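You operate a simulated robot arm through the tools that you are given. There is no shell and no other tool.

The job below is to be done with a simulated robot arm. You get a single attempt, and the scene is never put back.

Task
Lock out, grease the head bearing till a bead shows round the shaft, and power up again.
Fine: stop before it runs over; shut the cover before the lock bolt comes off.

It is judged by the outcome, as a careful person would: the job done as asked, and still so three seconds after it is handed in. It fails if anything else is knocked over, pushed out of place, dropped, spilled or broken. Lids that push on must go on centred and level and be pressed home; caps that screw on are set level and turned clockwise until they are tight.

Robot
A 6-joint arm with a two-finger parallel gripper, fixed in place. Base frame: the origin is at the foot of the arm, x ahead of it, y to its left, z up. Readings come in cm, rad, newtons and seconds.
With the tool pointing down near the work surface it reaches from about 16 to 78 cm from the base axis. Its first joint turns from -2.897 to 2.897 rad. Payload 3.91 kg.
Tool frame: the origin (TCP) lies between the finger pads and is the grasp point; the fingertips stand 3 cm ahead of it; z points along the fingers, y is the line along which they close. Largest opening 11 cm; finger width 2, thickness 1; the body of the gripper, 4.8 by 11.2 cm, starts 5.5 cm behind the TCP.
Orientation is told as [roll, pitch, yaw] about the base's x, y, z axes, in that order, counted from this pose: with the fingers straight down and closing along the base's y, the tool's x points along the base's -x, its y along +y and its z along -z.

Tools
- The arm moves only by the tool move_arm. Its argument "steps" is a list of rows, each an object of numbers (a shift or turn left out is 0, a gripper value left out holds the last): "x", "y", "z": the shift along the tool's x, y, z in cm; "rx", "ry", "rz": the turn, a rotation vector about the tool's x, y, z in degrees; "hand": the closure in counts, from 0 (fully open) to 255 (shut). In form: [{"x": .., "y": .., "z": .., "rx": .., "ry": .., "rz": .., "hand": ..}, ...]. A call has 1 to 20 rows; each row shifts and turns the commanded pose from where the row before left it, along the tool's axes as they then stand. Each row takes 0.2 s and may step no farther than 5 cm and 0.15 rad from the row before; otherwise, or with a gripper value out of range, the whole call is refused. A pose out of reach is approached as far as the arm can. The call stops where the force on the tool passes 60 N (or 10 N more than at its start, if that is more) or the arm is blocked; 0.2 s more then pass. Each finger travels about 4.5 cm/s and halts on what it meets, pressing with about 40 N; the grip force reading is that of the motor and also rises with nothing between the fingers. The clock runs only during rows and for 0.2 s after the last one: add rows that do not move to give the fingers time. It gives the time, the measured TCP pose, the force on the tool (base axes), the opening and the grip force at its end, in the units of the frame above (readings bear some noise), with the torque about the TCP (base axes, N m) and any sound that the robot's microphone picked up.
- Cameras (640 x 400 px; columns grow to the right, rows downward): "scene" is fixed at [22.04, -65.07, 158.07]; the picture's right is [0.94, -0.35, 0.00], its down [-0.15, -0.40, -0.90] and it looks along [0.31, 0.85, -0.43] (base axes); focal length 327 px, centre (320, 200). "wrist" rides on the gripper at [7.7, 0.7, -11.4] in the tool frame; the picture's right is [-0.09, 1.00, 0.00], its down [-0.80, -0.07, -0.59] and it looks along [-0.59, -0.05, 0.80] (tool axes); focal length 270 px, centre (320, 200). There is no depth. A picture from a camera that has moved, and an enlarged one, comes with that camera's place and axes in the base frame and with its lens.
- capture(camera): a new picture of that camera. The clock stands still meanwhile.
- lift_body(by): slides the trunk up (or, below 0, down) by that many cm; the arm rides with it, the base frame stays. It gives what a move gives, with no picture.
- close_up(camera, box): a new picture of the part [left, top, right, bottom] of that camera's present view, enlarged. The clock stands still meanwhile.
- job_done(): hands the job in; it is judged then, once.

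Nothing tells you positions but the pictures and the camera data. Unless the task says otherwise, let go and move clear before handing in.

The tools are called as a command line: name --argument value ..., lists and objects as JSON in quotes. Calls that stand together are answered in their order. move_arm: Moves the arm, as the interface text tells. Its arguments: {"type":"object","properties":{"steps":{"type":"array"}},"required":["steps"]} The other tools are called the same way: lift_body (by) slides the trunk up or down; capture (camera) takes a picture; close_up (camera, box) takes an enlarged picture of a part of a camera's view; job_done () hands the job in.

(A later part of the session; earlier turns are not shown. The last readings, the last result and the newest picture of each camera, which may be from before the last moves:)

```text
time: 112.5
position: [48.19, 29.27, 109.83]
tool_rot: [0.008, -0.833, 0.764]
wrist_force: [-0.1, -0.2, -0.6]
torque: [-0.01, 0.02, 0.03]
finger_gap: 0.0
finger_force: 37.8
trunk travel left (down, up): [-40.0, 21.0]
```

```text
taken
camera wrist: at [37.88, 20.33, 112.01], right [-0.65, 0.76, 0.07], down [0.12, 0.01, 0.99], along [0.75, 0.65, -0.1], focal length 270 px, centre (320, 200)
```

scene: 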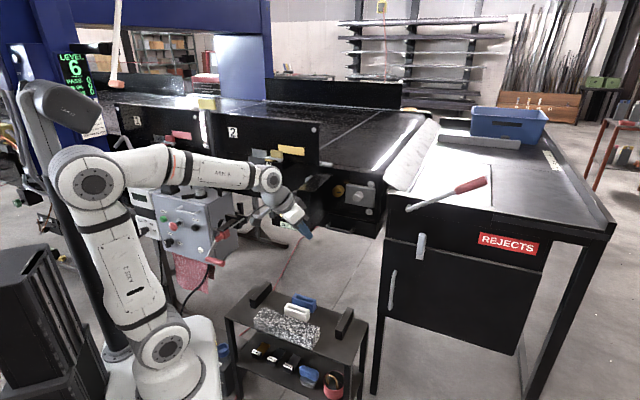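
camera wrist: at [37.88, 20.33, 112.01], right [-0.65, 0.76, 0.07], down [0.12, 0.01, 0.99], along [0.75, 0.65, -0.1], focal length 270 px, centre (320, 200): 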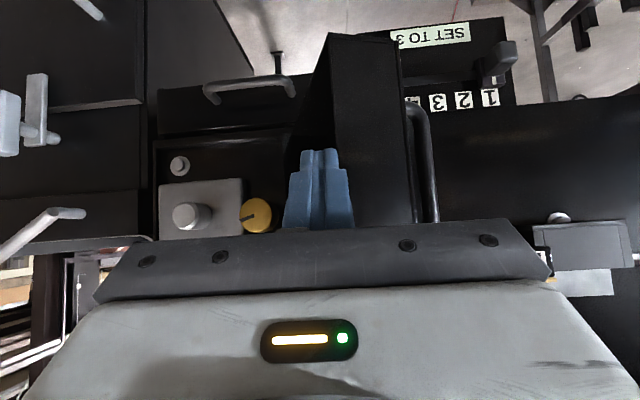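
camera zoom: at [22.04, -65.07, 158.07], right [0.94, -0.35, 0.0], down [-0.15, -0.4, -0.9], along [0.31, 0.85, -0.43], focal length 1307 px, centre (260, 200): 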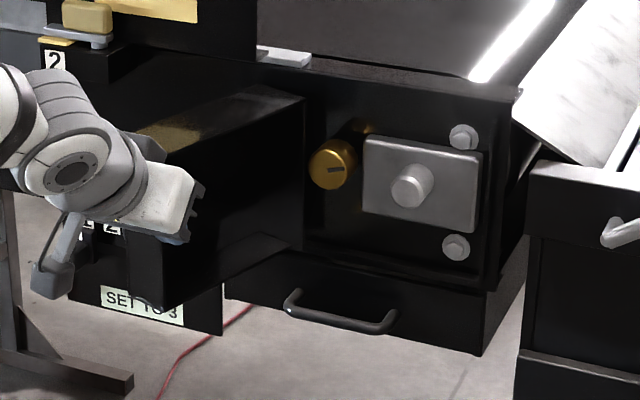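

The cover is now about 105° open. I'll move back in front of the brass cap and level the fingers along its axis.

move_arm --steps '[{"x": 2.0, "y": -1, "z": -2.3}, {"y": -2.5, "hand": 100}, {"y": -2.5}, {"y": -2.5}, {"ry": -8}, {"ry": -8}]'

capture --camera "wrist"

```text
time: 113.9
position: [52.0, 21.07, 109.76]
tool_rot: [0.011, -1.115, 0.762]
wrist_force: [0.5, 0.3, -0.7]
torque: [-0.01, 0.03, -0.04]
finger_gap: 6.65
finger_force: 0.1
trunk travel left (down, up): [-40.0, 21.0]
```

```text
taken
camera wrist: at [41.74, 12.16, 108.15], right [-0.66, 0.74, 0.08], down [-0.08, -0.18, 0.98], along [0.74, 0.65, 0.18], focal length 270 px, centre (320, 200)
```

wrist: 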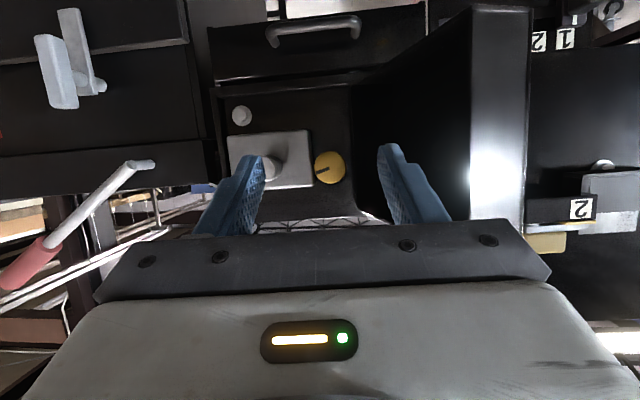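

move_arm --steps '[{"x": -0.9, "z": 1.8}, {"x": -0.9, "z": 1.8}, {"x": -0.9, "z": 1.8}, {"ry": -8}, {"ry": -8}, {"ry": -8}]'

capture --camera "wrist"

close_up --camera "scene" --box '[280, 150, 390, 250]'

```text
time: 115.3
position: [56.53, 25.23, 109.97]
tool_rot: [0.118, -1.534, 0.651]
wrist_force: [0.3, 0.1, -0.1]
torque: [-0.03, -0.02, -0.01]
finger_gap: 6.7
finger_force: 0.0
trunk travel left (down, up): [-40.0, 21.0]
```

```text
taken
camera wrist: at [47.49, 17.75, 102.79], right [-0.69, 0.72, 0.09], down [-0.35, -0.45, 0.82], along [0.63, 0.53, 0.56], focal length 270 px, centre (320, 200)
```

wrist: 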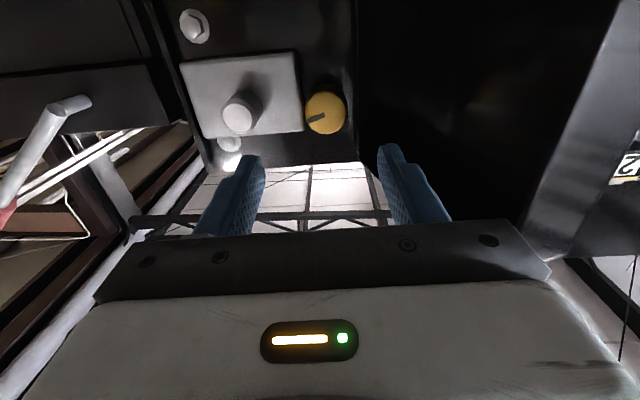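

```text
4.00 times, centred on (335, 200) of scene
camera zoom: at [22.04, -65.07, 158.07], right [0.94, -0.35, 0.0], down [-0.15, -0.4, -0.9], along [0.31, 0.85, -0.43], focal length 1307 px, centre (260, 200)
```

zoom: 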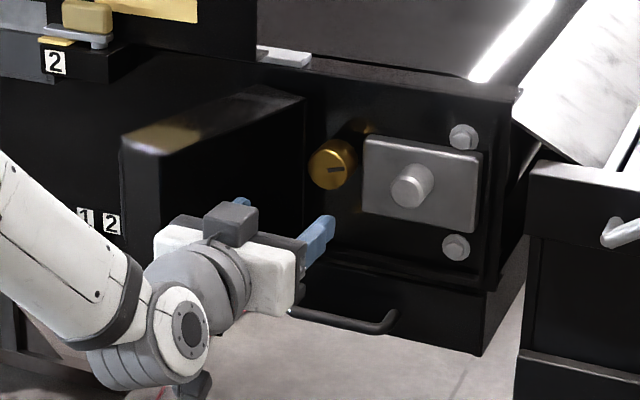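

move_arm --steps '[{"x": -0.33, "y": 0.7}, {"rz": -8.5}, {"rz": -8.5}, {"rz": -8.5}, {"rz": -8.5}, {"rz": -8.5}]'

move_arm --steps '[{"rz": -8.5}, {"rz": -8.5}, {"rz": -8.5}, {"rz": -8.5}, {"rz": -8.5}]'

```text
time: 116.7
position: [59.14, 20.14, 121.36]
tool_rot: [-1.484, -0.842, 2.287]
wrist_force: [0.2, 0.2, -0.5]
torque: [-0.03, -0.01, 0.0]
finger_gap: 6.69
finger_force: 0.0
out of reach, approached as far as the arm can: row 3, 4, 5, 6
trunk travel left (down, up): [-40.0, 21.0]
```

```text
time: 117.9
position: [60.99, 17.56, 139.01]
tool_rot: [-1.51, -0.1, 2.335]
wrist_force: [-0.4, -0.2, 0.0]
torque: [-0.02, 0.0, 0.01]
finger_gap: 6.71
finger_force: 0.1
out of reach, approached as far as the arm can: row 1, 2, 3, 4, 5
trunk travel left (down, up): [-40.0, 21.0]
```

Rolling that way is limited by the wrist at this trunk height (and I drifted upward, clear of everything). I'll unwind, bring the hand back with fingers down, and lower the trunk so the wrist has more freedom for turning the cap.

move_arm --steps '[{"rz": 8.5}, {"rz": 8.5}, {"rz": 8.5}, {"rz": 8.5}, {"rz": 8.5}, {"rz": 8.5}, {"rz": 8.5}, {"rz": 8.5}]'

capture --camera "scene"

```text
time: 119.7
position: [61.06, 17.58, 139.0]
tool_rot: [-1.434, -1.278, 2.209]
wrist_force: [0.0, 0.4, -0.4]
torque: [-0.01, -0.01, -0.02]
finger_gap: 6.68
finger_force: 0.0
trunk travel left (down, up): [-40.0, 21.0]
```

```text
taken
```

scene: 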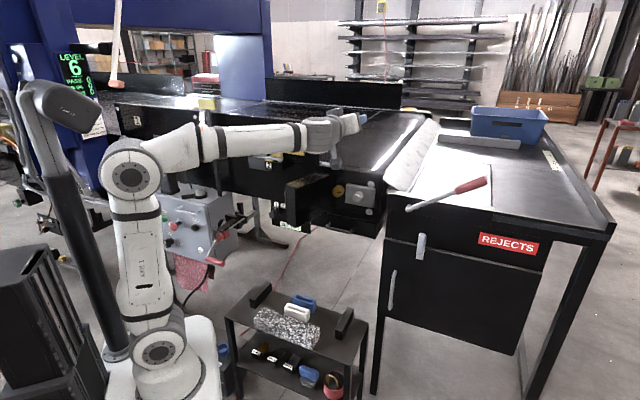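

move_arm --steps '[{"z": -4}, {"z": -4}, {"z": -3}, {"rz": 6}, {"ry": 8}, {"ry": 8}, {"ry": 8}, {"ry": 8}, {"ry": 8}, {"ry": 8}]'

move_arm --steps '[{"ry": 8}, {"ry": 8}, {"ry": 8}, {"ry": 8}, {}]'

```text
time: 121.9
position: [53.11, 9.9, 139.51]
tool_rot: [-0.24, -0.676, 0.927]
wrist_force: [-0.1, 0.2, 0.6]
torque: [-0.02, -0.03, 0.0]
finger_gap: 6.68
finger_force: 0.0
trunk travel left (down, up): [-40.0, 21.0]
```

```text
time: 123.1
position: [52.95, 9.84, 139.49]
tool_rot: [-0.189, -0.131, 0.8]
wrist_force: [-0.5, -0.2, -0.7]
torque: [-0.01, 0.0, 0.02]
finger_gap: 6.7
finger_force: 0.0
trunk travel left (down, up): [-40.0, 21.0]
```

move_arm --steps '[{"rx": -5.4}, {"rx": -5.4}, {"ry": 7.5}, {}]'

lift_body --by -20

capture --camera "scene"

```text
time: 124.1
position: [50.9, 9.59, 133.95]
tool_rot: [0.0, -0.003, 0.803]
wrist_force: [-0.4, 0.5, 0.3]
torque: [0.01, 0.0, 0.0]
finger_gap: 6.69
finger_force: 0.0
out of reach, approached as far as the arm can: row 1, 2, 3
trunk travel left (down, up): [-40.0, 21.0]
```

```text
time: 126.3
position: [50.84, 9.46, 113.89]
tool_rot: [-0.002, -0.003, 0.803]
wrist_force: [0.1, 0.8, 0.2]
torque: [-0.01, 0.03, 0.01]
finger_gap: 6.7
finger_force: 0.1
trunk travel left (down, up): [-20.0, 41.0]
```

```text
taken
```

scene: 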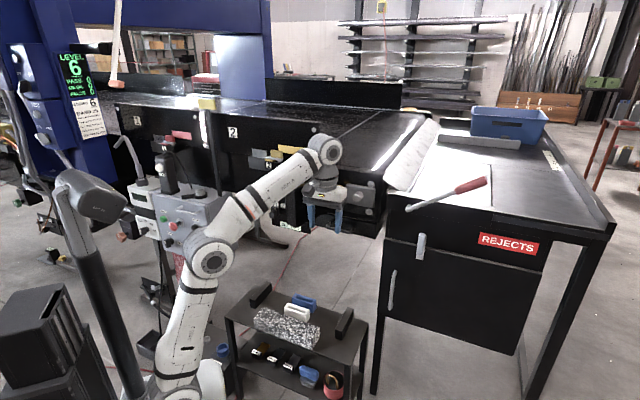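

lift_body --by -15

move_arm --steps '[{"ry": -8}, {"ry": -8}, {"ry": -8}, {"ry": -8}, {"ry": -8}, {"ry": -8}, {"ry": -8}, {"ry": -8}]'

capture --camera "scene"

```text
time: 128.0
position: [50.94, 9.48, 98.92]
tool_rot: [-0.003, -0.005, 0.802]
wrist_force: [-0.1, 0.3, 0.8]
torque: [0.04, 0.02, -0.02]
finger_gap: 6.69
finger_force: 0.1
trunk travel left (down, up): [-5.0, 56.0]
```

```text
time: 129.8
position: [50.76, 9.49, 99.03]
tool_rot: [-0.008, -1.124, 0.807]
wrist_force: [0.7, -0.3, 1.0]
torque: [-0.01, 0.02, 0.01]
finger_gap: 6.71
finger_force: 0.2
trunk travel left (down, up): [-5.0, 56.0]
```

```text
taken
```

scene: 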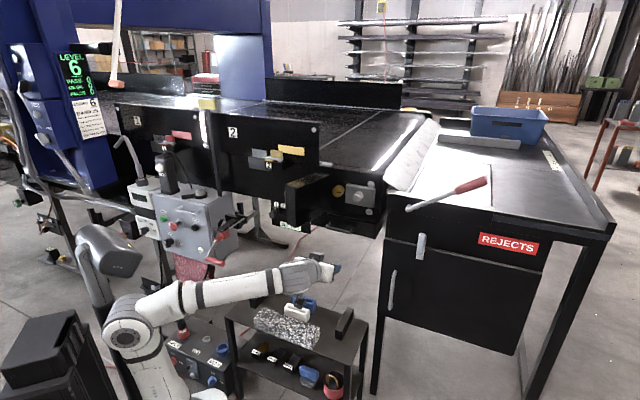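

move_arm --steps '[{"x": -3.3, "y": 1.45, "z": 1.85}, {"x": -3.3, "y": 1.45, "z": 1.85}, {"x": -3.3, "y": 1.45, "z": 1.85}, {"x": -3.3, "y": 1.45, "z": 1.85}, {"x": -3.3, "y": 1.45, "z": 1.85}, {"ry": -8}, {"ry": -8}, {"ry": -8}]'

capture --camera "wrist"

capture --camera "scene"

```text
time: 131.6
position: [56.7, 25.71, 109.8]
tool_rot: [-0.095, -1.542, 0.896]
wrist_force: [0.0, -0.7, 0.7]
torque: [-0.03, 0.03, 0.01]
finger_gap: 6.69
finger_force: 0.0
trunk travel left (down, up): [-5.0, 56.0]
```

```text
taken
camera wrist: at [47.9, 17.83, 102.52], right [-0.71, 0.7, 0.09], down [-0.35, -0.46, 0.82], along [0.61, 0.55, 0.57], focal length 270 px, centre (320, 200)
```

wrist: 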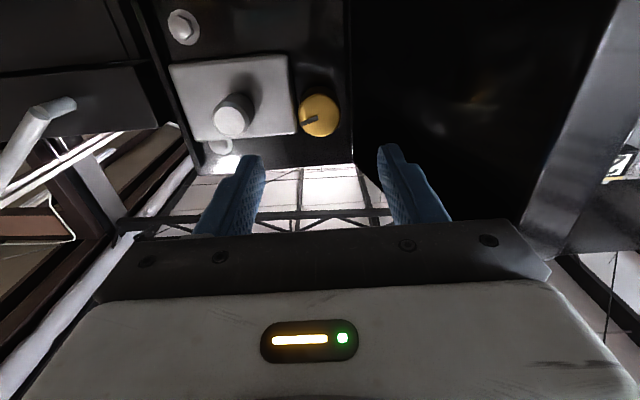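

```text
taken
```

scene: 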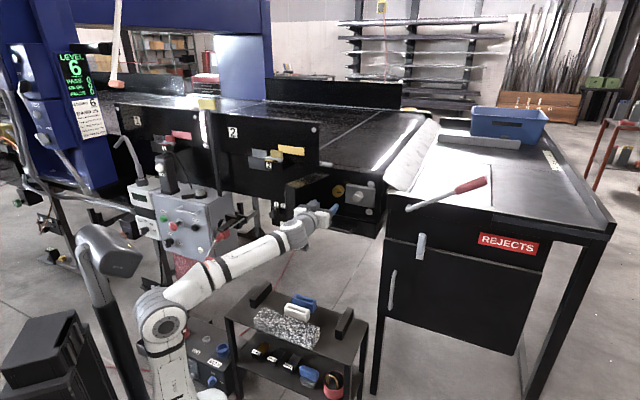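

move_arm --steps '[{"rz": -8.5}, {"rz": -8.5}, {"rz": -8.5}, {"rz": -8.5}]'

```text
time: 132.6
position: [56.43, 25.67, 109.69]
tool_rot: [-1.517, -0.972, 2.328]
wrist_force: [0.5, -0.4, -0.5]
torque: [0.03, 0.0, 0.01]
finger_gap: 6.7
finger_force: 0.0
trunk travel left (down, up): [-5.0, 56.0]
```

move_arm --steps '[{"rz": -8.5}, {"rz": -8.5}, {"rz": -8.5}, {"rz": -8.5}, {"rz": -8.5}]'

```text
time: 133.8
position: [56.5, 25.55, 109.71]
tool_rot: [-1.538, -0.231, 2.366]
wrist_force: [-0.5, 0.0, -0.5]
torque: [0.0, -0.02, -0.02]
finger_gap: 6.7
finger_force: 0.1
trunk travel left (down, up): [-5.0, 56.0]
```

move_arm --steps '[{"rz": -8.5}, {"rz": -8.5}, {"rz": -8.5}, {"rz": -8.5}]'

capture --camera "wrist"

```text
time: 134.8
position: [56.22, 26.88, 112.64]
tool_rot: [-1.524, 0.356, 2.383]
wrist_force: [0.3, 0.6, 0.9]
torque: [-0.02, -0.01, 0.05]
finger_gap: 6.69
finger_force: 0.0
out of reach, approached as far as the arm can: row 3, 4
trunk travel left (down, up): [-5.0, 56.0]
```

```text
taken
camera wrist: at [53.62, 13.64, 115.31], right [0.16, -0.22, -0.96], down [-0.98, 0.11, -0.19], along [0.15, 0.97, -0.19], focal length 270 px, centre (320, 200)
```

wrist: 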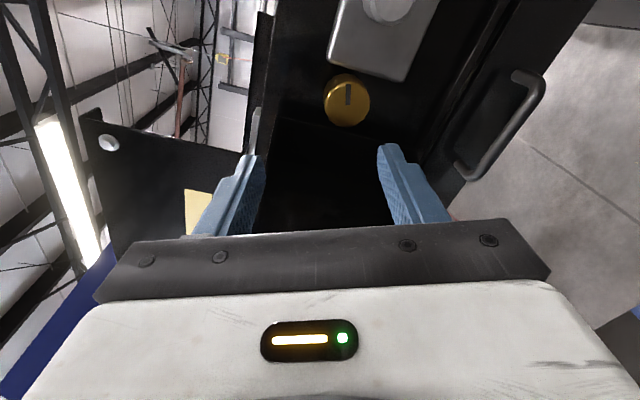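

move_arm --steps '[{"rz": 8.5}, {"rz": 8.5}, {}]'

capture --camera "wrist"

```text
time: 135.6
position: [56.2, 26.92, 112.65]
tool_rot: [-1.539, 0.063, 2.376]
wrist_force: [-0.3, -0.2, 0.4]
torque: [0.01, -0.01, -0.01]
finger_gap: 6.69
finger_force: 0.0
trunk travel left (down, up): [-5.0, 56.0]
```

```text
taken
camera wrist: at [53.76, 13.39, 112.9], right [-0.04, 0.0, -1.0], down [-0.99, 0.13, 0.04], along [0.13, 0.99, -0.01], focal length 270 px, centre (320, 200)
```

wrist: 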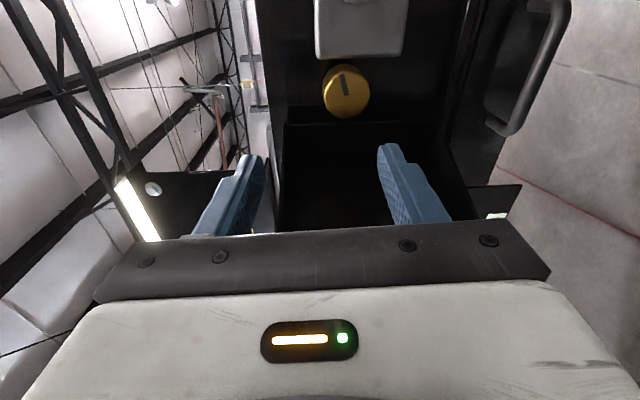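

move_arm --steps '[{"x": 0.7, "y": 1.1, "hand": 140}, {"x": 0.74, "y": 1.1}, {"z": 3}, {"z": 3}, {}]'

capture --camera "wrist"

close_up --camera "scene" --box '[300, 160, 390, 240]'

```text
time: 136.8
position: [61.34, 30.28, 110.34]
tool_rot: [-1.539, 0.062, 2.376]
wrist_force: [-0.6, -1.1, 0.4]
torque: [0.02, -0.01, 0.01]
finger_gap: 4.95
finger_force: 0.0
trunk travel left (down, up): [-5.0, 56.0]
```

```text
taken
camera wrist: at [58.86, 16.7, 110.58], right [-0.04, 0.0, -1.0], down [-0.99, 0.13, 0.04], along [0.13, 0.99, -0.01], focal length 270 px, centre (320, 200)
```

wrist: 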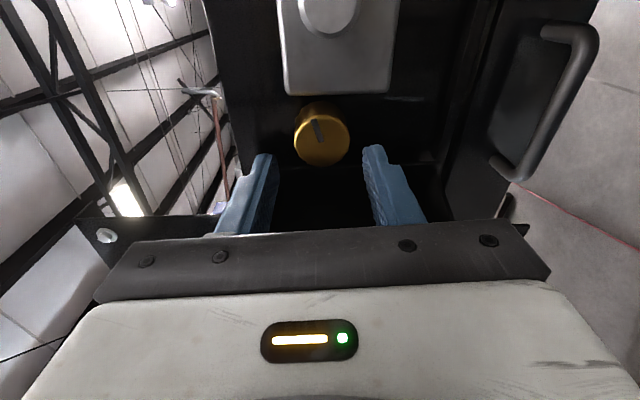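

```text
5.00 times, centred on (345, 200) of scene
camera zoom: at [22.04, -65.07, 158.07], right [0.94, -0.35, 0.0], down [-0.15, -0.4, -0.9], along [0.31, 0.85, -0.43], focal length 1633 px, centre (195, 200)
```

zoom: 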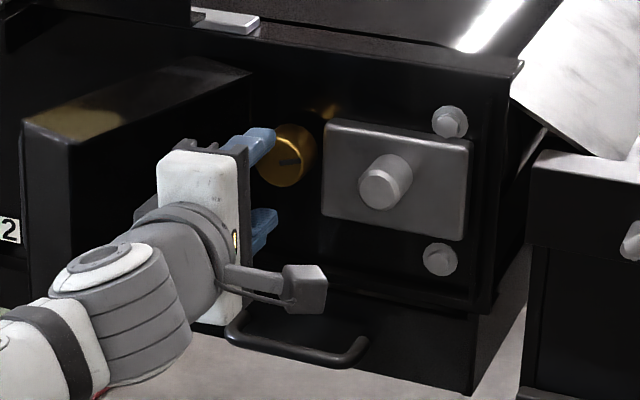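

move_arm --steps '[{"x": 0.2, "z": 2.0}, {"z": 2.0}, {}]'

capture --camera "wrist"

close_up --camera "scene" --box '[320, 170, 380, 225]'

```text
time: 137.6
position: [64.36, 32.88, 110.27]
tool_rot: [-1.54, 0.063, 2.376]
wrist_force: [0.4, -0.3, -0.5]
torque: [-0.01, 0.0, 0.02]
finger_gap: 4.99
finger_force: 0.2
trunk travel left (down, up): [-5.0, 56.0]
```

```text
taken
camera wrist: at [61.89, 19.31, 110.53], right [-0.04, -0.01, -1.0], down [-0.99, 0.13, 0.04], along [0.13, 0.99, -0.01], focal length 270 px, centre (320, 200)
```

wrist: 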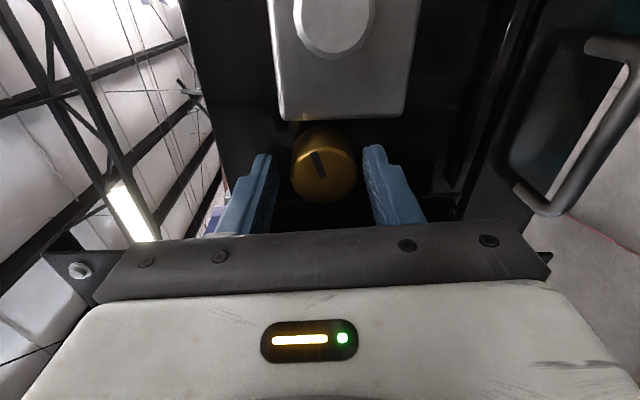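

```text
7.27 times, centred on (350, 198) of scene
camera zoom: at [22.04, -65.07, 158.07], right [0.94, -0.35, 0.0], down [-0.15, -0.4, -0.9], along [0.31, 0.85, -0.43], focal length 2376 px, centre (102, 218)
```

zoom: 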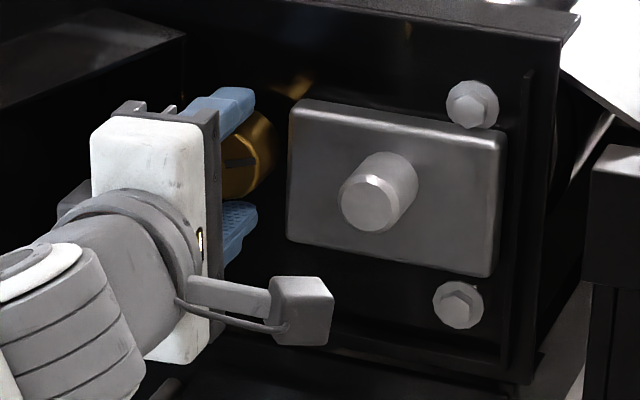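

move_arm --steps '[{"x": 0.35, "y": 0.15}, {"hand": 255}, {}, {}]'

capture --camera "wrist"

close_up --camera "scene" --box '[320, 170, 380, 225]'

```text
time: 138.6
position: [64.54, 32.61, 110.13]
tool_rot: [-1.542, 0.062, 2.374]
wrist_force: [5.4, 2.5, 6.6]
torque: [0.6, -0.45, -0.1]
finger_gap: 3.86
finger_force: 45.5
trunk travel left (down, up): [-5.0, 56.0]
```

```text
taken
camera wrist: at [62.17, 19.03, 110.36], right [-0.04, 0.0, -1.0], down [-0.99, 0.13, 0.04], along [0.13, 0.99, -0.01], focal length 270 px, centre (320, 200)
```

wrist: 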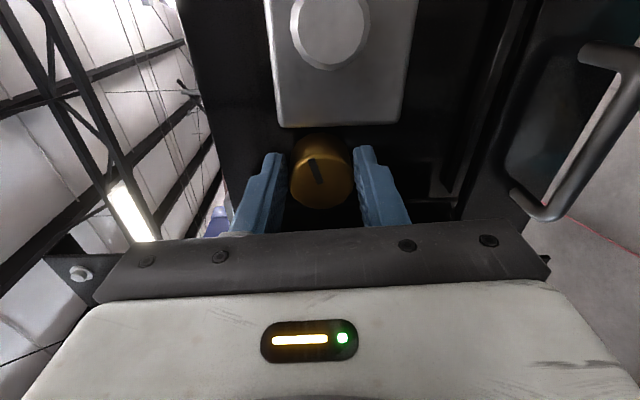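

```text
7.27 times, centred on (350, 198) of scene
camera zoom: at [22.04, -65.07, 158.07], right [0.94, -0.35, 0.0], down [-0.15, -0.4, -0.9], along [0.31, 0.85, -0.43], focal length 2376 px, centre (102, 218)
```

zoom: 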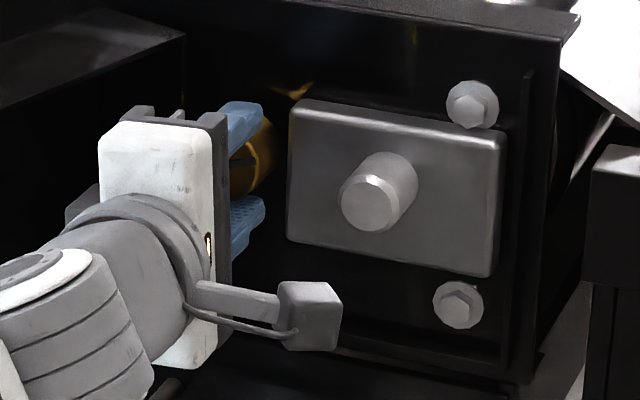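

close_up --camera "wrist" --box '[250, 90, 400, 230]'

close_up --camera "scene" --box '[333, 175, 363, 205]'

```text
2.86 times, centred on (325, 160) of wrist
camera zoom: at [62.17, 19.03, 110.36], right [-0.04, 0.0, -1.0], down [-0.99, 0.13, 0.04], along [0.13, 0.99, -0.01], focal length 772 px, centre (306, 314)
```

zoom: 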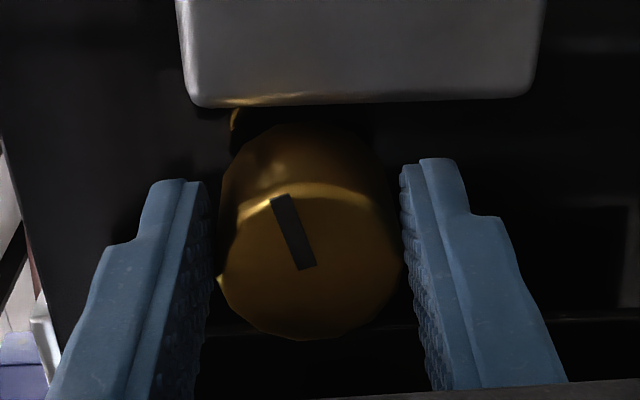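

```text
13.33 times, centred on (348, 190) of scene
camera zoom: at [22.04, -65.07, 158.07], right [0.94, -0.35, 0.0], down [-0.15, -0.4, -0.9], along [0.31, 0.85, -0.43], focal length 4356 px, centre (-53, 333)
```

zoom: 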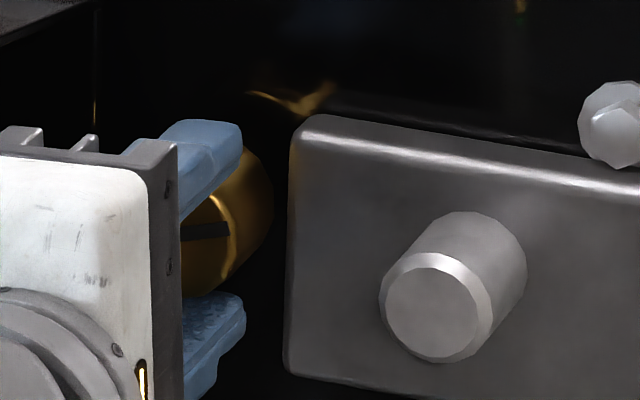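

I see the hand sits about 0.7 cm too far right of the cap's axis with only ~1 cm overlap. I'll open, re-centre, go 1 cm deeper and re-grip.

move_arm --steps '[{"hand": 140}, {}, {"x": -0.67}, {"z": 1.0}, {"hand": 255}, {}, {}, {}]'

close_up --camera "wrist" --box '[250, 90, 400, 230]'

close_up --camera "scene" --box '[333, 175, 363, 205]'

```text
time: 140.4
position: [64.95, 33.71, 110.05]
tool_rot: [-1.543, 0.062, 2.373]
wrist_force: [9.8, 5.2, 13.7]
torque: [0.86, -0.8, 0.12]
finger_gap: 3.87
finger_force: 44.9
trunk travel left (down, up): [-5.0, 56.0]
```

```text
2.86 times, centred on (325, 160) of wrist
camera zoom: at [62.44, 20.17, 110.31], right [-0.04, 0.0, -1.0], down [-0.99, 0.13, 0.04], along [0.13, 0.99, -0.01], focal length 772 px, centre (306, 314)
```

zoom: 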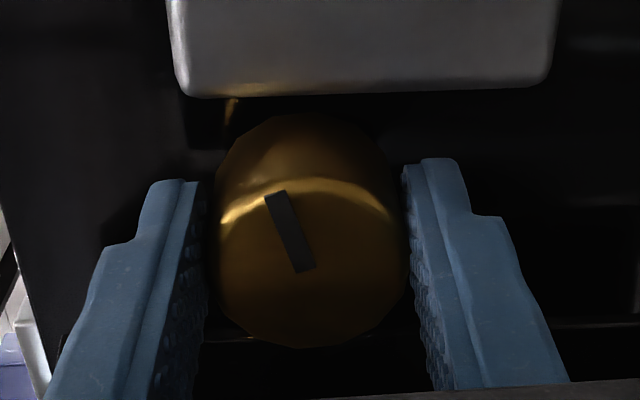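

```text
13.33 times, centred on (348, 190) of scene
camera zoom: at [22.04, -65.07, 158.07], right [0.94, -0.35, 0.0], down [-0.15, -0.4, -0.9], along [0.31, 0.85, -0.43], focal length 4356 px, centre (-53, 333)
```

zoom: 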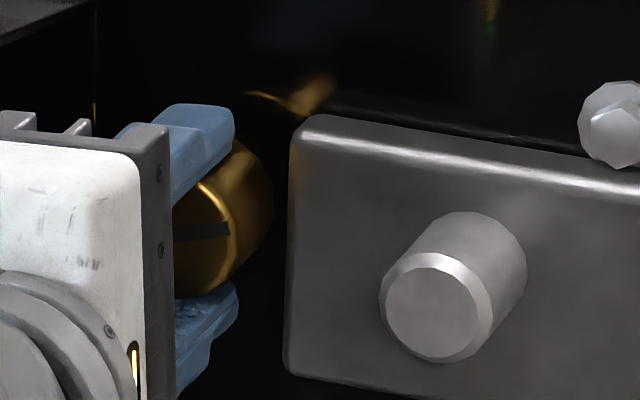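

move_arm --steps '[{"y": -0.2}, {"rz": 7.5}, {"rz": 7.5}, {}]'

close_up --camera "wrist" --box '[250, 90, 400, 230]'

close_up --camera "scene" --box '[338, 175, 383, 215]'

```text
time: 141.4
position: [64.95, 33.67, 110.0]
tool_rot: [-1.534, -0.201, 2.369]
wrist_force: [-16.2, -12.0, -21.1]
torque: [0.41, -0.51, 0.55]
finger_gap: 3.86
finger_force: 45.1
trunk travel left (down, up): [-5.0, 56.0]
```

```text
2.86 times, centred on (325, 160) of wrist
camera zoom: at [62.21, 20.34, 108.3], right [-0.23, 0.17, -0.96], down [-0.96, 0.11, 0.25], along [0.15, 0.98, 0.14], focal length 772 px, centre (306, 314)
```

zoom: 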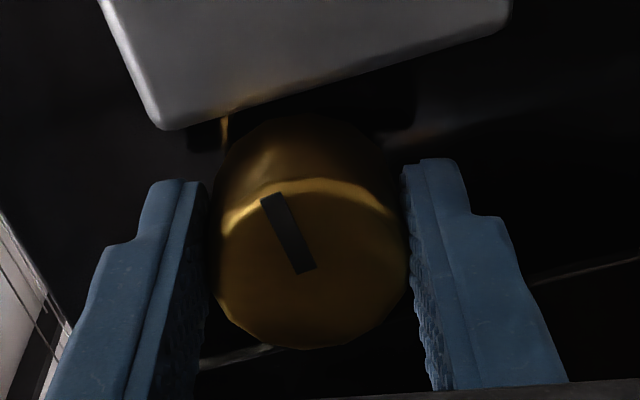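

```text
10.00 times, centred on (360, 195) of scene
camera zoom: at [22.04, -65.07, 158.07], right [0.94, -0.35, 0.0], down [-0.15, -0.4, -0.9], along [0.31, 0.85, -0.43], focal length 3267 px, centre (-85, 250)
```

zoom: 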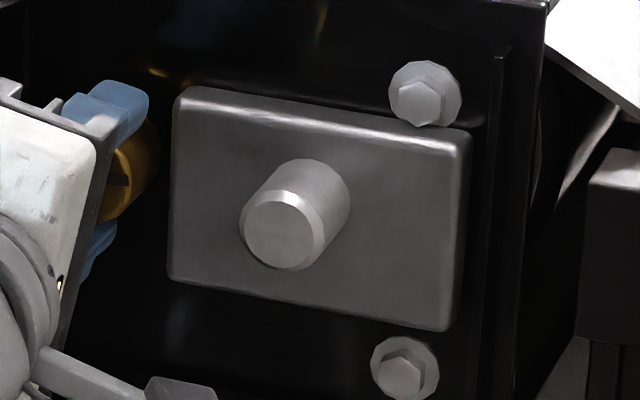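

move_arm --steps '[{"y": 0.12, "z": -0.12}, {"rz": 7.5}, {"rz": 7.5}, {}]'

close_up --camera "scene" --box '[338, 175, 383, 215]'

```text
time: 142.4
position: [64.95, 33.74, 109.91]
tool_rot: [-1.532, -0.462, 2.357]
wrist_force: [-8.8, -3.1, -20.9]
torque: [0.55, -0.65, 0.37]
finger_gap: 3.85
finger_force: 44.6
trunk travel left (down, up): [-5.0, 56.0]
```

```text
10.00 times, centred on (360, 195) of scene
camera zoom: at [22.04, -65.07, 158.07], right [0.94, -0.35, 0.0], down [-0.15, -0.4, -0.9], along [0.31, 0.85, -0.43], focal length 3267 px, centre (-85, 250)
```

zoom: 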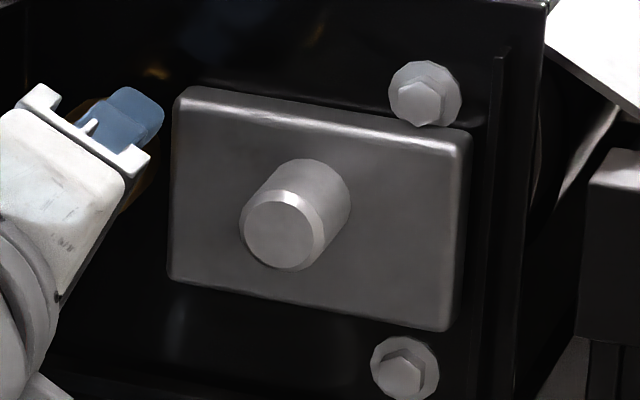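

move_arm --steps '[{"x": 0.06, "y": 0.1}, {"rz": 7.5}, {"rz": 7.5}, {"rz": 7.5}, {}]'

close_up --camera "scene" --box '[338, 175, 383, 215]'

close_up --camera "wrist" --box '[200, 30, 400, 230]'

```text
time: 143.6
position: [64.96, 33.83, 109.87]
tool_rot: [-1.518, -0.854, 2.336]
wrist_force: [-16.1, -1.5, -29.0]
torque: [0.36, -0.45, 0.12]
finger_gap: 3.86
finger_force: 44.9
trunk travel left (down, up): [-5.0, 56.0]
```

```text
10.00 times, centred on (360, 195) of scene
camera zoom: at [22.04, -65.07, 158.07], right [0.94, -0.35, 0.0], down [-0.15, -0.4, -0.9], along [0.31, 0.85, -0.43], focal length 3267 px, centre (-85, 250)
```

zoom: 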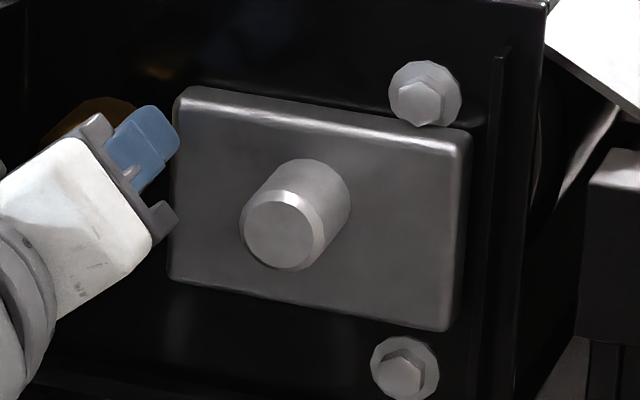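

```text
2.00 times, centred on (300, 130) of wrist
camera zoom: at [59.98, 22.32, 104.08], right [-0.6, 0.55, -0.59], down [-0.74, -0.08, 0.67], along [0.32, 0.83, 0.45], focal length 541 px, centre (360, 340)
```

zoom: 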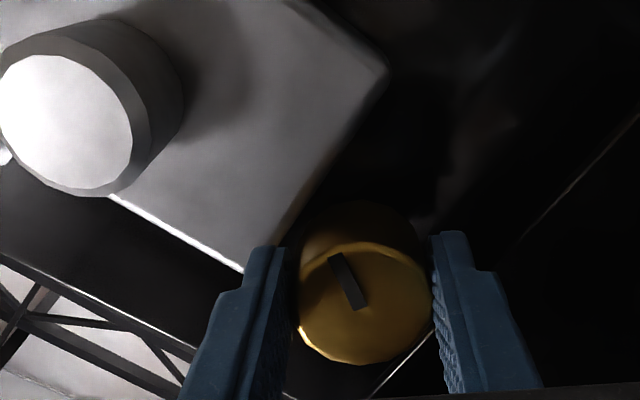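

move_arm --steps '[{"x": 0.09, "y": 0.15, "z": -0.06}, {"rz": 7.5}, {"rz": 7.5}, {"rz": 7.5}, {}]'

close_up --camera "scene" --box '[338, 175, 383, 215]'

close_up --camera "wrist" --box '[150, 0, 400, 230]'

```text
time: 144.8
position: [64.71, 33.85, 109.59]
tool_rot: [-1.463, -1.247, 2.273]
wrist_force: [-8.7, 8.8, -20.2]
torque: [-0.16, -0.03, -1.61]
finger_gap: 3.81
finger_force: 45.3
trunk travel left (down, up): [-5.0, 56.0]
```

```text
10.00 times, centred on (360, 195) of scene
camera zoom: at [22.04, -65.07, 158.07], right [0.94, -0.35, 0.0], down [-0.15, -0.4, -0.9], along [0.31, 0.85, -0.43], focal length 3267 px, centre (-85, 250)
```

zoom: 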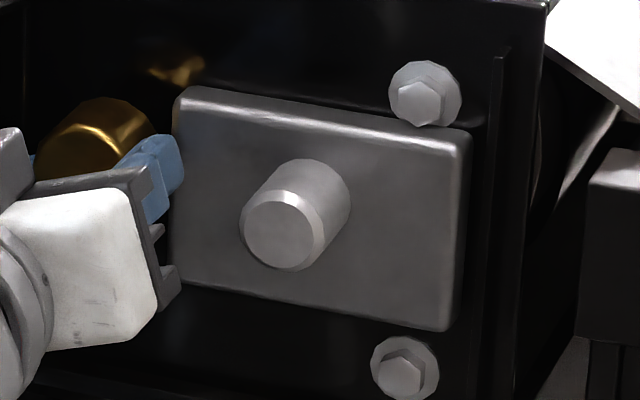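

```text
1.74 times, centred on (275, 115) of wrist
camera zoom: at [57.9, 24.22, 102.64], right [-0.71, 0.67, -0.23], down [-0.53, -0.28, 0.8], along [0.47, 0.69, 0.55], focal length 470 px, centre (398, 348)
```

zoom: 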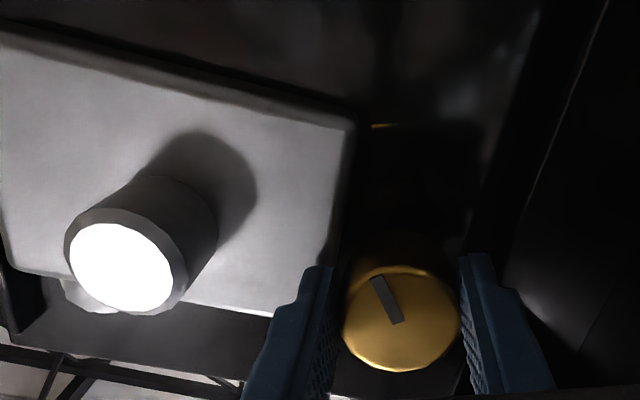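

No bead yet after about 75°; the right fingertip is now close against the housing edge, so I'll loosen only slightly, slide back off the cap, and rewind for another stroke with less depth.

move_arm --steps '[{"hand": 160}, {}, {"z": -1}, {"z": -1.5}, {"z": -1.5, "hand": 130}, {}]'

close_up --camera "scene" --box '[338, 175, 383, 215]'

capture --camera "wrist"

```text
time: 145.6
position: [64.67, 33.66, 109.61]
tool_rot: [-1.472, -1.252, 2.276]
wrist_force: [36.1, 35.4, 8.5]
torque: [0.62, -0.11, -2.24]
finger_gap: 3.9
finger_force: 0.2
trunk travel left (down, up): [-5.0, 56.0]
stopped in row 3: the force on the tool passed its limit at 78 N (the readings are from after the stop); the commanded pose is now the measured one
```

```text
10.00 times, centred on (360, 195) of scene
camera zoom: at [22.04, -65.07, 158.07], right [0.94, -0.35, 0.0], down [-0.15, -0.4, -0.9], along [0.31, 0.85, -0.43], focal length 3267 px, centre (-85, 250)
```

zoom: 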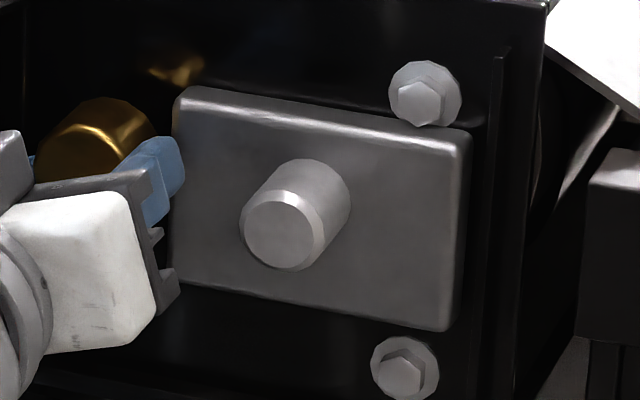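

```text
taken
camera wrist: at [57.82, 24.21, 102.56], right [-0.7, 0.67, -0.23], down [-0.53, -0.28, 0.8], along [0.48, 0.68, 0.55], focal length 270 px, centre (320, 200)
```

wrist: 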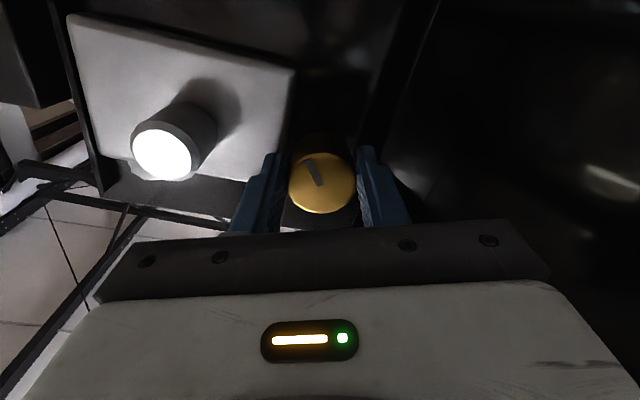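

move_arm --steps '[{"x": -0.05, "y": 0.14}, {}, {}]'

```text
time: 146.4
position: [63.99, 33.43, 110.08]
tool_rot: [-1.492, -1.25, 2.298]
wrist_force: [0.8, -1.0, 0.4]
torque: [0.01, -0.02, 0.0]
finger_gap: 4.09
finger_force: 0.0
trunk travel left (down, up): [-5.0, 56.0]
```

move_arm --steps '[{"z": -1}, {"z": -1.5}, {"z": -1.5, "hand": 130}, {}]'

capture --camera "wrist"

close_up --camera "scene" --box '[335, 170, 383, 215]'

```text
time: 147.4
position: [61.38, 30.47, 110.06]
tool_rot: [-1.491, -1.252, 2.294]
wrist_force: [0.1, 0.7, -1.3]
torque: [0.01, -0.01, 0.02]
finger_gap: 5.39
finger_force: 0.0
trunk travel left (down, up): [-5.0, 56.0]
```

```text
taken
camera wrist: at [54.52, 20.96, 103.0], right [-0.7, 0.67, -0.23], down [-0.53, -0.28, 0.8], along [0.47, 0.68, 0.56], focal length 270 px, centre (320, 200)
```

wrist: 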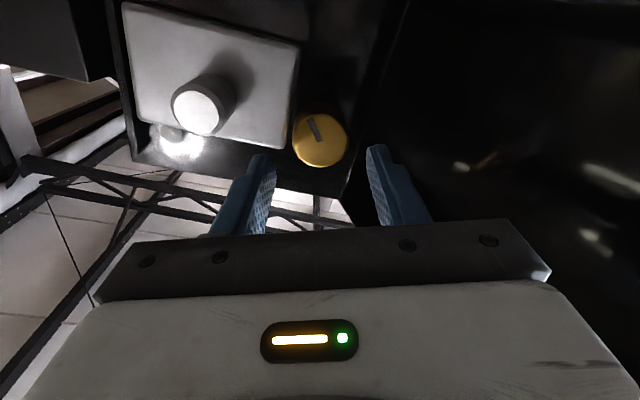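

```text
8.89 times, centred on (359, 192) of scene
camera zoom: at [22.04, -65.07, 158.07], right [0.94, -0.35, 0.0], down [-0.15, -0.4, -0.9], along [0.31, 0.85, -0.43], focal length 2904 px, centre (-27, 267)
```

zoom: 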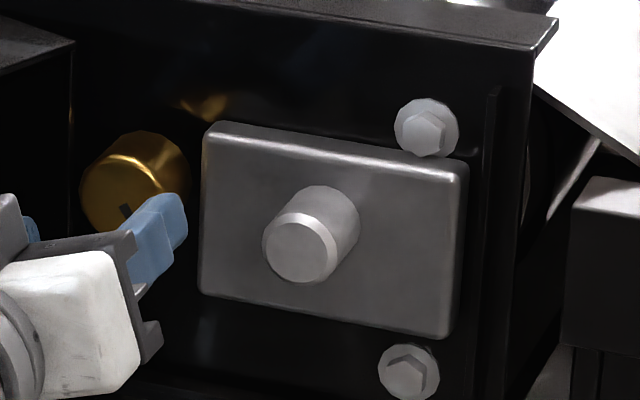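

move_arm --steps '[{"rz": -8.5}, {"rz": -8.5}, {"rz": -8.5}, {"rz": -8.5}, {"rz": -8.5}, {"rz": -8.5}, {"rz": -8.5}, {"rz": -8.5}]'

close_up --camera "wrist" --box '[220, 60, 420, 230]'

```text
time: 149.2
position: [61.26, 30.53, 110.13]
tool_rot: [-1.547, -0.063, 2.37]
wrist_force: [0.4, 0.4, 0.4]
torque: [-0.01, 0.01, 0.0]
finger_gap: 5.39
finger_force: 0.1
trunk travel left (down, up): [-5.0, 56.0]
```

```text
2.35 times, centred on (320, 145) of wrist
camera zoom: at [58.82, 17.07, 109.44], right [-0.12, 0.09, -0.99], down [-0.98, 0.13, 0.13], along [0.14, 0.99, 0.07], focal length 636 px, centre (320, 329)
```

zoom: 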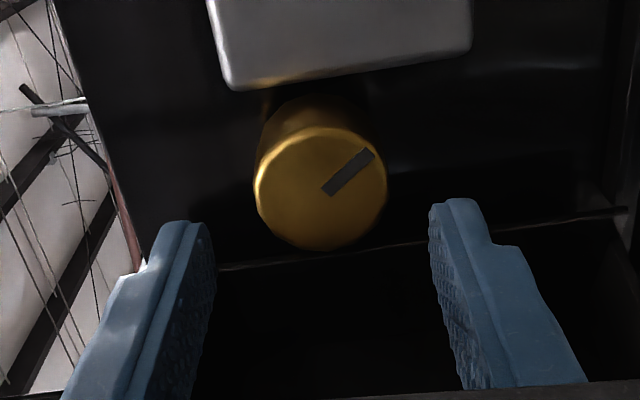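

move_arm --steps '[{"x": 0.12, "z": 1.9}, {"z": 1.9}, {"hand": 255}, {}, {}, {}]'

close_up --camera "wrist" --box '[220, 60, 420, 230]'

close_up --camera "scene" --box '[335, 170, 383, 215]'

```text
time: 150.6
position: [63.94, 33.21, 110.01]
tool_rot: [-1.544, -0.061, 2.369]
wrist_force: [0.4, -0.9, -2.8]
torque: [0.45, -0.46, -0.46]
finger_gap: 3.87
finger_force: 45.1
trunk travel left (down, up): [-5.0, 56.0]
```

```text
2.35 times, centred on (320, 145) of wrist
camera zoom: at [61.39, 19.74, 109.29], right [-0.13, 0.09, -0.99], down [-0.98, 0.13, 0.14], along [0.14, 0.99, 0.07], focal length 636 px, centre (320, 329)
```

zoom: 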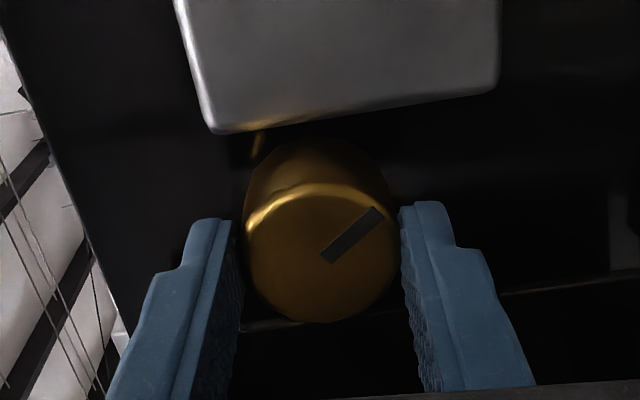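

```text
8.89 times, centred on (359, 192) of scene
camera zoom: at [22.04, -65.07, 158.07], right [0.94, -0.35, 0.0], down [-0.15, -0.4, -0.9], along [0.31, 0.85, -0.43], focal length 2904 px, centre (-27, 267)
```

zoom: 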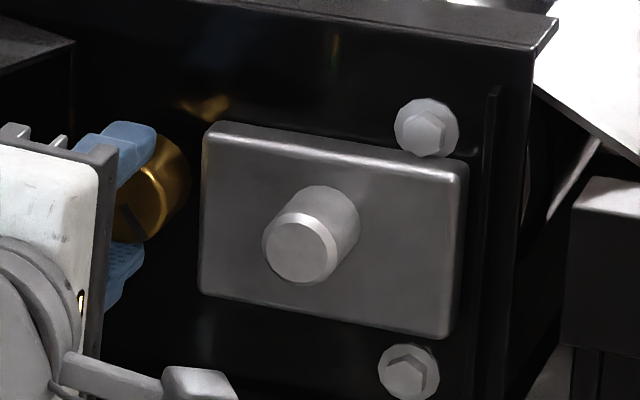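

Well centred this time. Turning clockwise again in small bites, checking the shaft each time.

move_arm --steps '[{"rz": 7.5}, {"rz": 7.5}, {"rz": 7.5}, {}]'

close_up --camera "scene" --box '[350, 180, 383, 210]'

```text
time: 151.6
position: [63.78, 33.17, 110.14]
tool_rot: [-1.541, -0.458, 2.359]
wrist_force: [-10.6, -1.3, -11.8]
torque: [0.2, -0.21, 0.44]
finger_gap: 3.85
finger_force: 45.2
trunk travel left (down, up): [-5.0, 56.0]
```

```text
13.33 times, centred on (366, 195) of scene
camera zoom: at [22.04, -65.07, 158.07], right [0.94, -0.35, 0.0], down [-0.15, -0.4, -0.9], along [0.31, 0.85, -0.43], focal length 4356 px, centre (-300, 267)
```

zoom: 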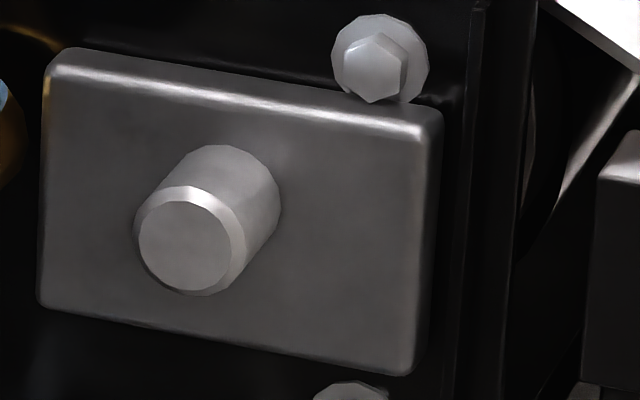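

move_arm --steps '[{"x": 0.03, "y": 0.09}, {"rz": 7.5}, {"rz": 7.5}, {"rz": 7.5}, {}]'

close_up --camera "scene" --box '[350, 180, 383, 210]'

close_up --camera "wrist" --box '[150, 0, 400, 230]'

```text
time: 152.8
position: [63.96, 33.19, 110.15]
tool_rot: [-1.535, -0.848, 2.344]
wrist_force: [-5.3, 8.1, -1.3]
torque: [0.32, -0.32, 0.03]
finger_gap: 3.81
finger_force: 44.6
trunk travel left (down, up): [-5.0, 56.0]
```

```text
13.33 times, centred on (366, 195) of scene
camera zoom: at [22.04, -65.07, 158.07], right [0.94, -0.35, 0.0], down [-0.15, -0.4, -0.9], along [0.31, 0.85, -0.43], focal length 4356 px, centre (-300, 267)
```

zoom: 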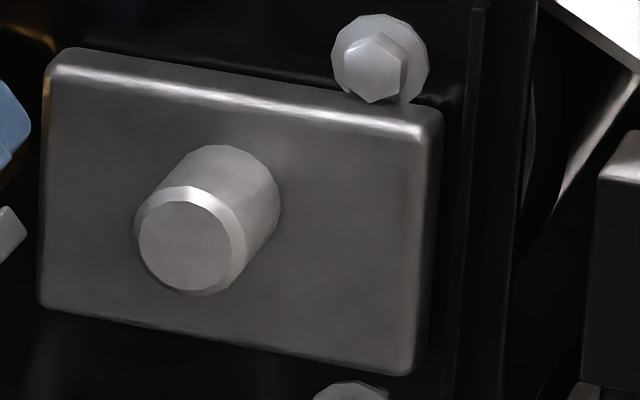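

```text
1.74 times, centred on (275, 115) of wrist
camera zoom: at [59.13, 21.79, 104.23], right [-0.59, 0.55, -0.59], down [-0.74, -0.08, 0.66], along [0.32, 0.83, 0.46], focal length 470 px, centre (398, 348)
```

zoom: 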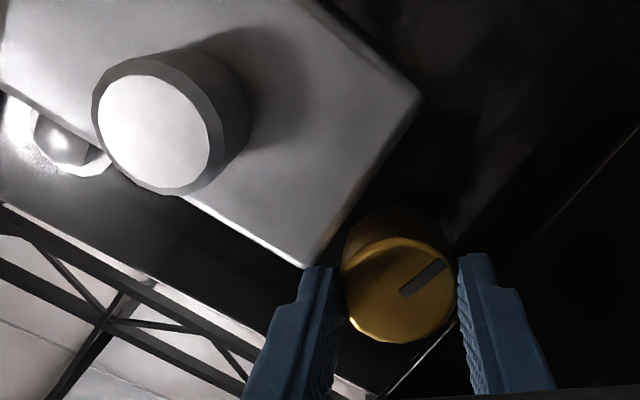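

move_arm --steps '[{"x": -0.02, "y": 0.05}, {"rz": 7.5}, {"rz": 7.5}, {"rz": 7.5}, {}]'

close_up --camera "scene" --box '[350, 180, 383, 210]'

close_up --camera "wrist" --box '[150, 0, 400, 230]'

```text
time: 154.0
position: [64.01, 33.28, 110.12]
tool_rot: [-1.498, -1.242, 2.303]
wrist_force: [10.9, 13.0, 18.6]
torque: [0.44, -0.42, -0.44]
finger_gap: 3.79
finger_force: 45.0
trunk travel left (down, up): [-5.0, 56.0]
```

```text
13.33 times, centred on (366, 195) of scene
camera zoom: at [22.04, -65.07, 158.07], right [0.94, -0.35, 0.0], down [-0.15, -0.4, -0.9], along [0.31, 0.85, -0.43], focal length 4356 px, centre (-300, 267)
```

zoom: 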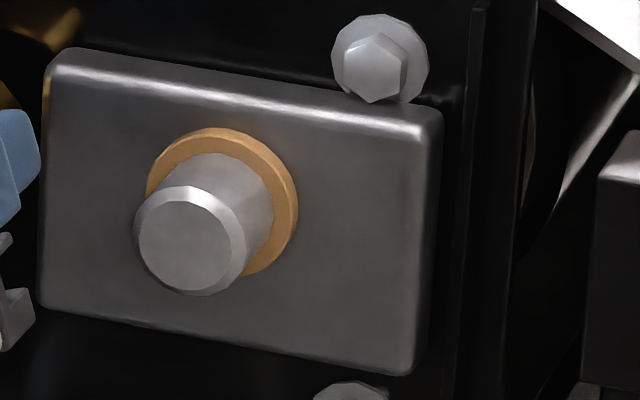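

```text
1.74 times, centred on (275, 115) of wrist
camera zoom: at [57.13, 23.67, 102.94], right [-0.7, 0.67, -0.24], down [-0.54, -0.28, 0.79], along [0.47, 0.68, 0.56], focal length 470 px, centre (398, 348)
```

zoom: 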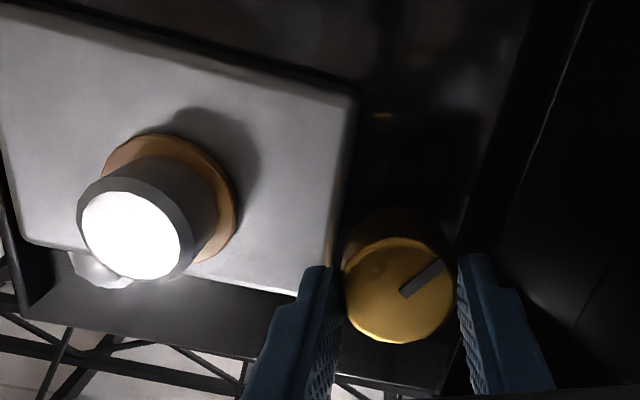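

A full bead has appeared round the shaft — stop greasing. I'll release the cap without turning it and back straight off.

move_arm --steps '[{"hand": 150}, {}, {"z": -1}, {"z": -2}, {"z": -3}, {"z": -4}]'

close_up --camera "scene" --box '[335, 170, 383, 215]'

capture --camera "scene"

```text
time: 155.4
position: [57.3, 25.58, 109.98]
tool_rot: [-1.491, -1.242, 2.294]
wrist_force: [0.9, 0.2, -0.4]
torque: [0.02, -0.04, -0.01]
finger_gap: 4.53
finger_force: 0.1
trunk travel left (down, up): [-5.0, 56.0]
```

```text
8.89 times, centred on (359, 192) of scene
camera zoom: at [22.04, -65.07, 158.07], right [0.94, -0.35, 0.0], down [-0.15, -0.4, -0.9], along [0.31, 0.85, -0.43], focal length 2904 px, centre (-27, 267)
```

zoom: 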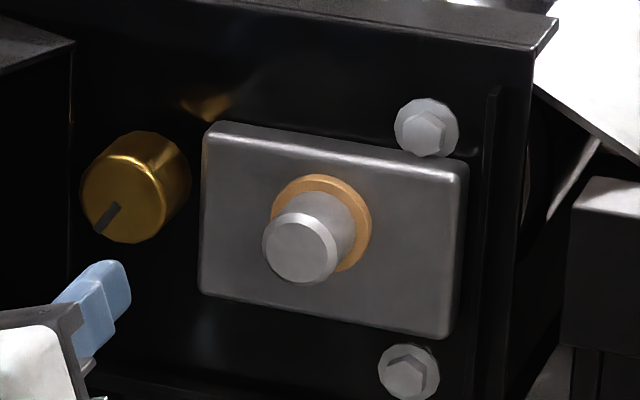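

```text
taken
```

scene: 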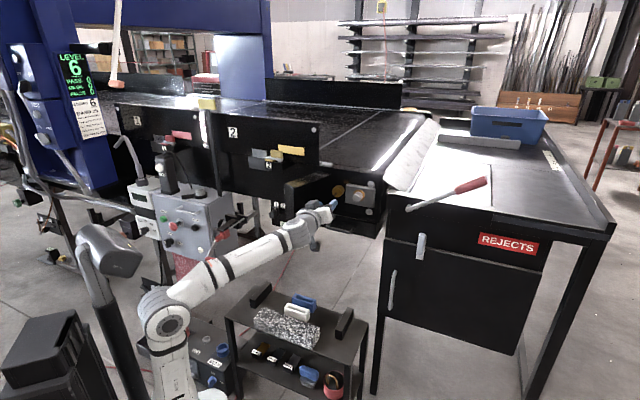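

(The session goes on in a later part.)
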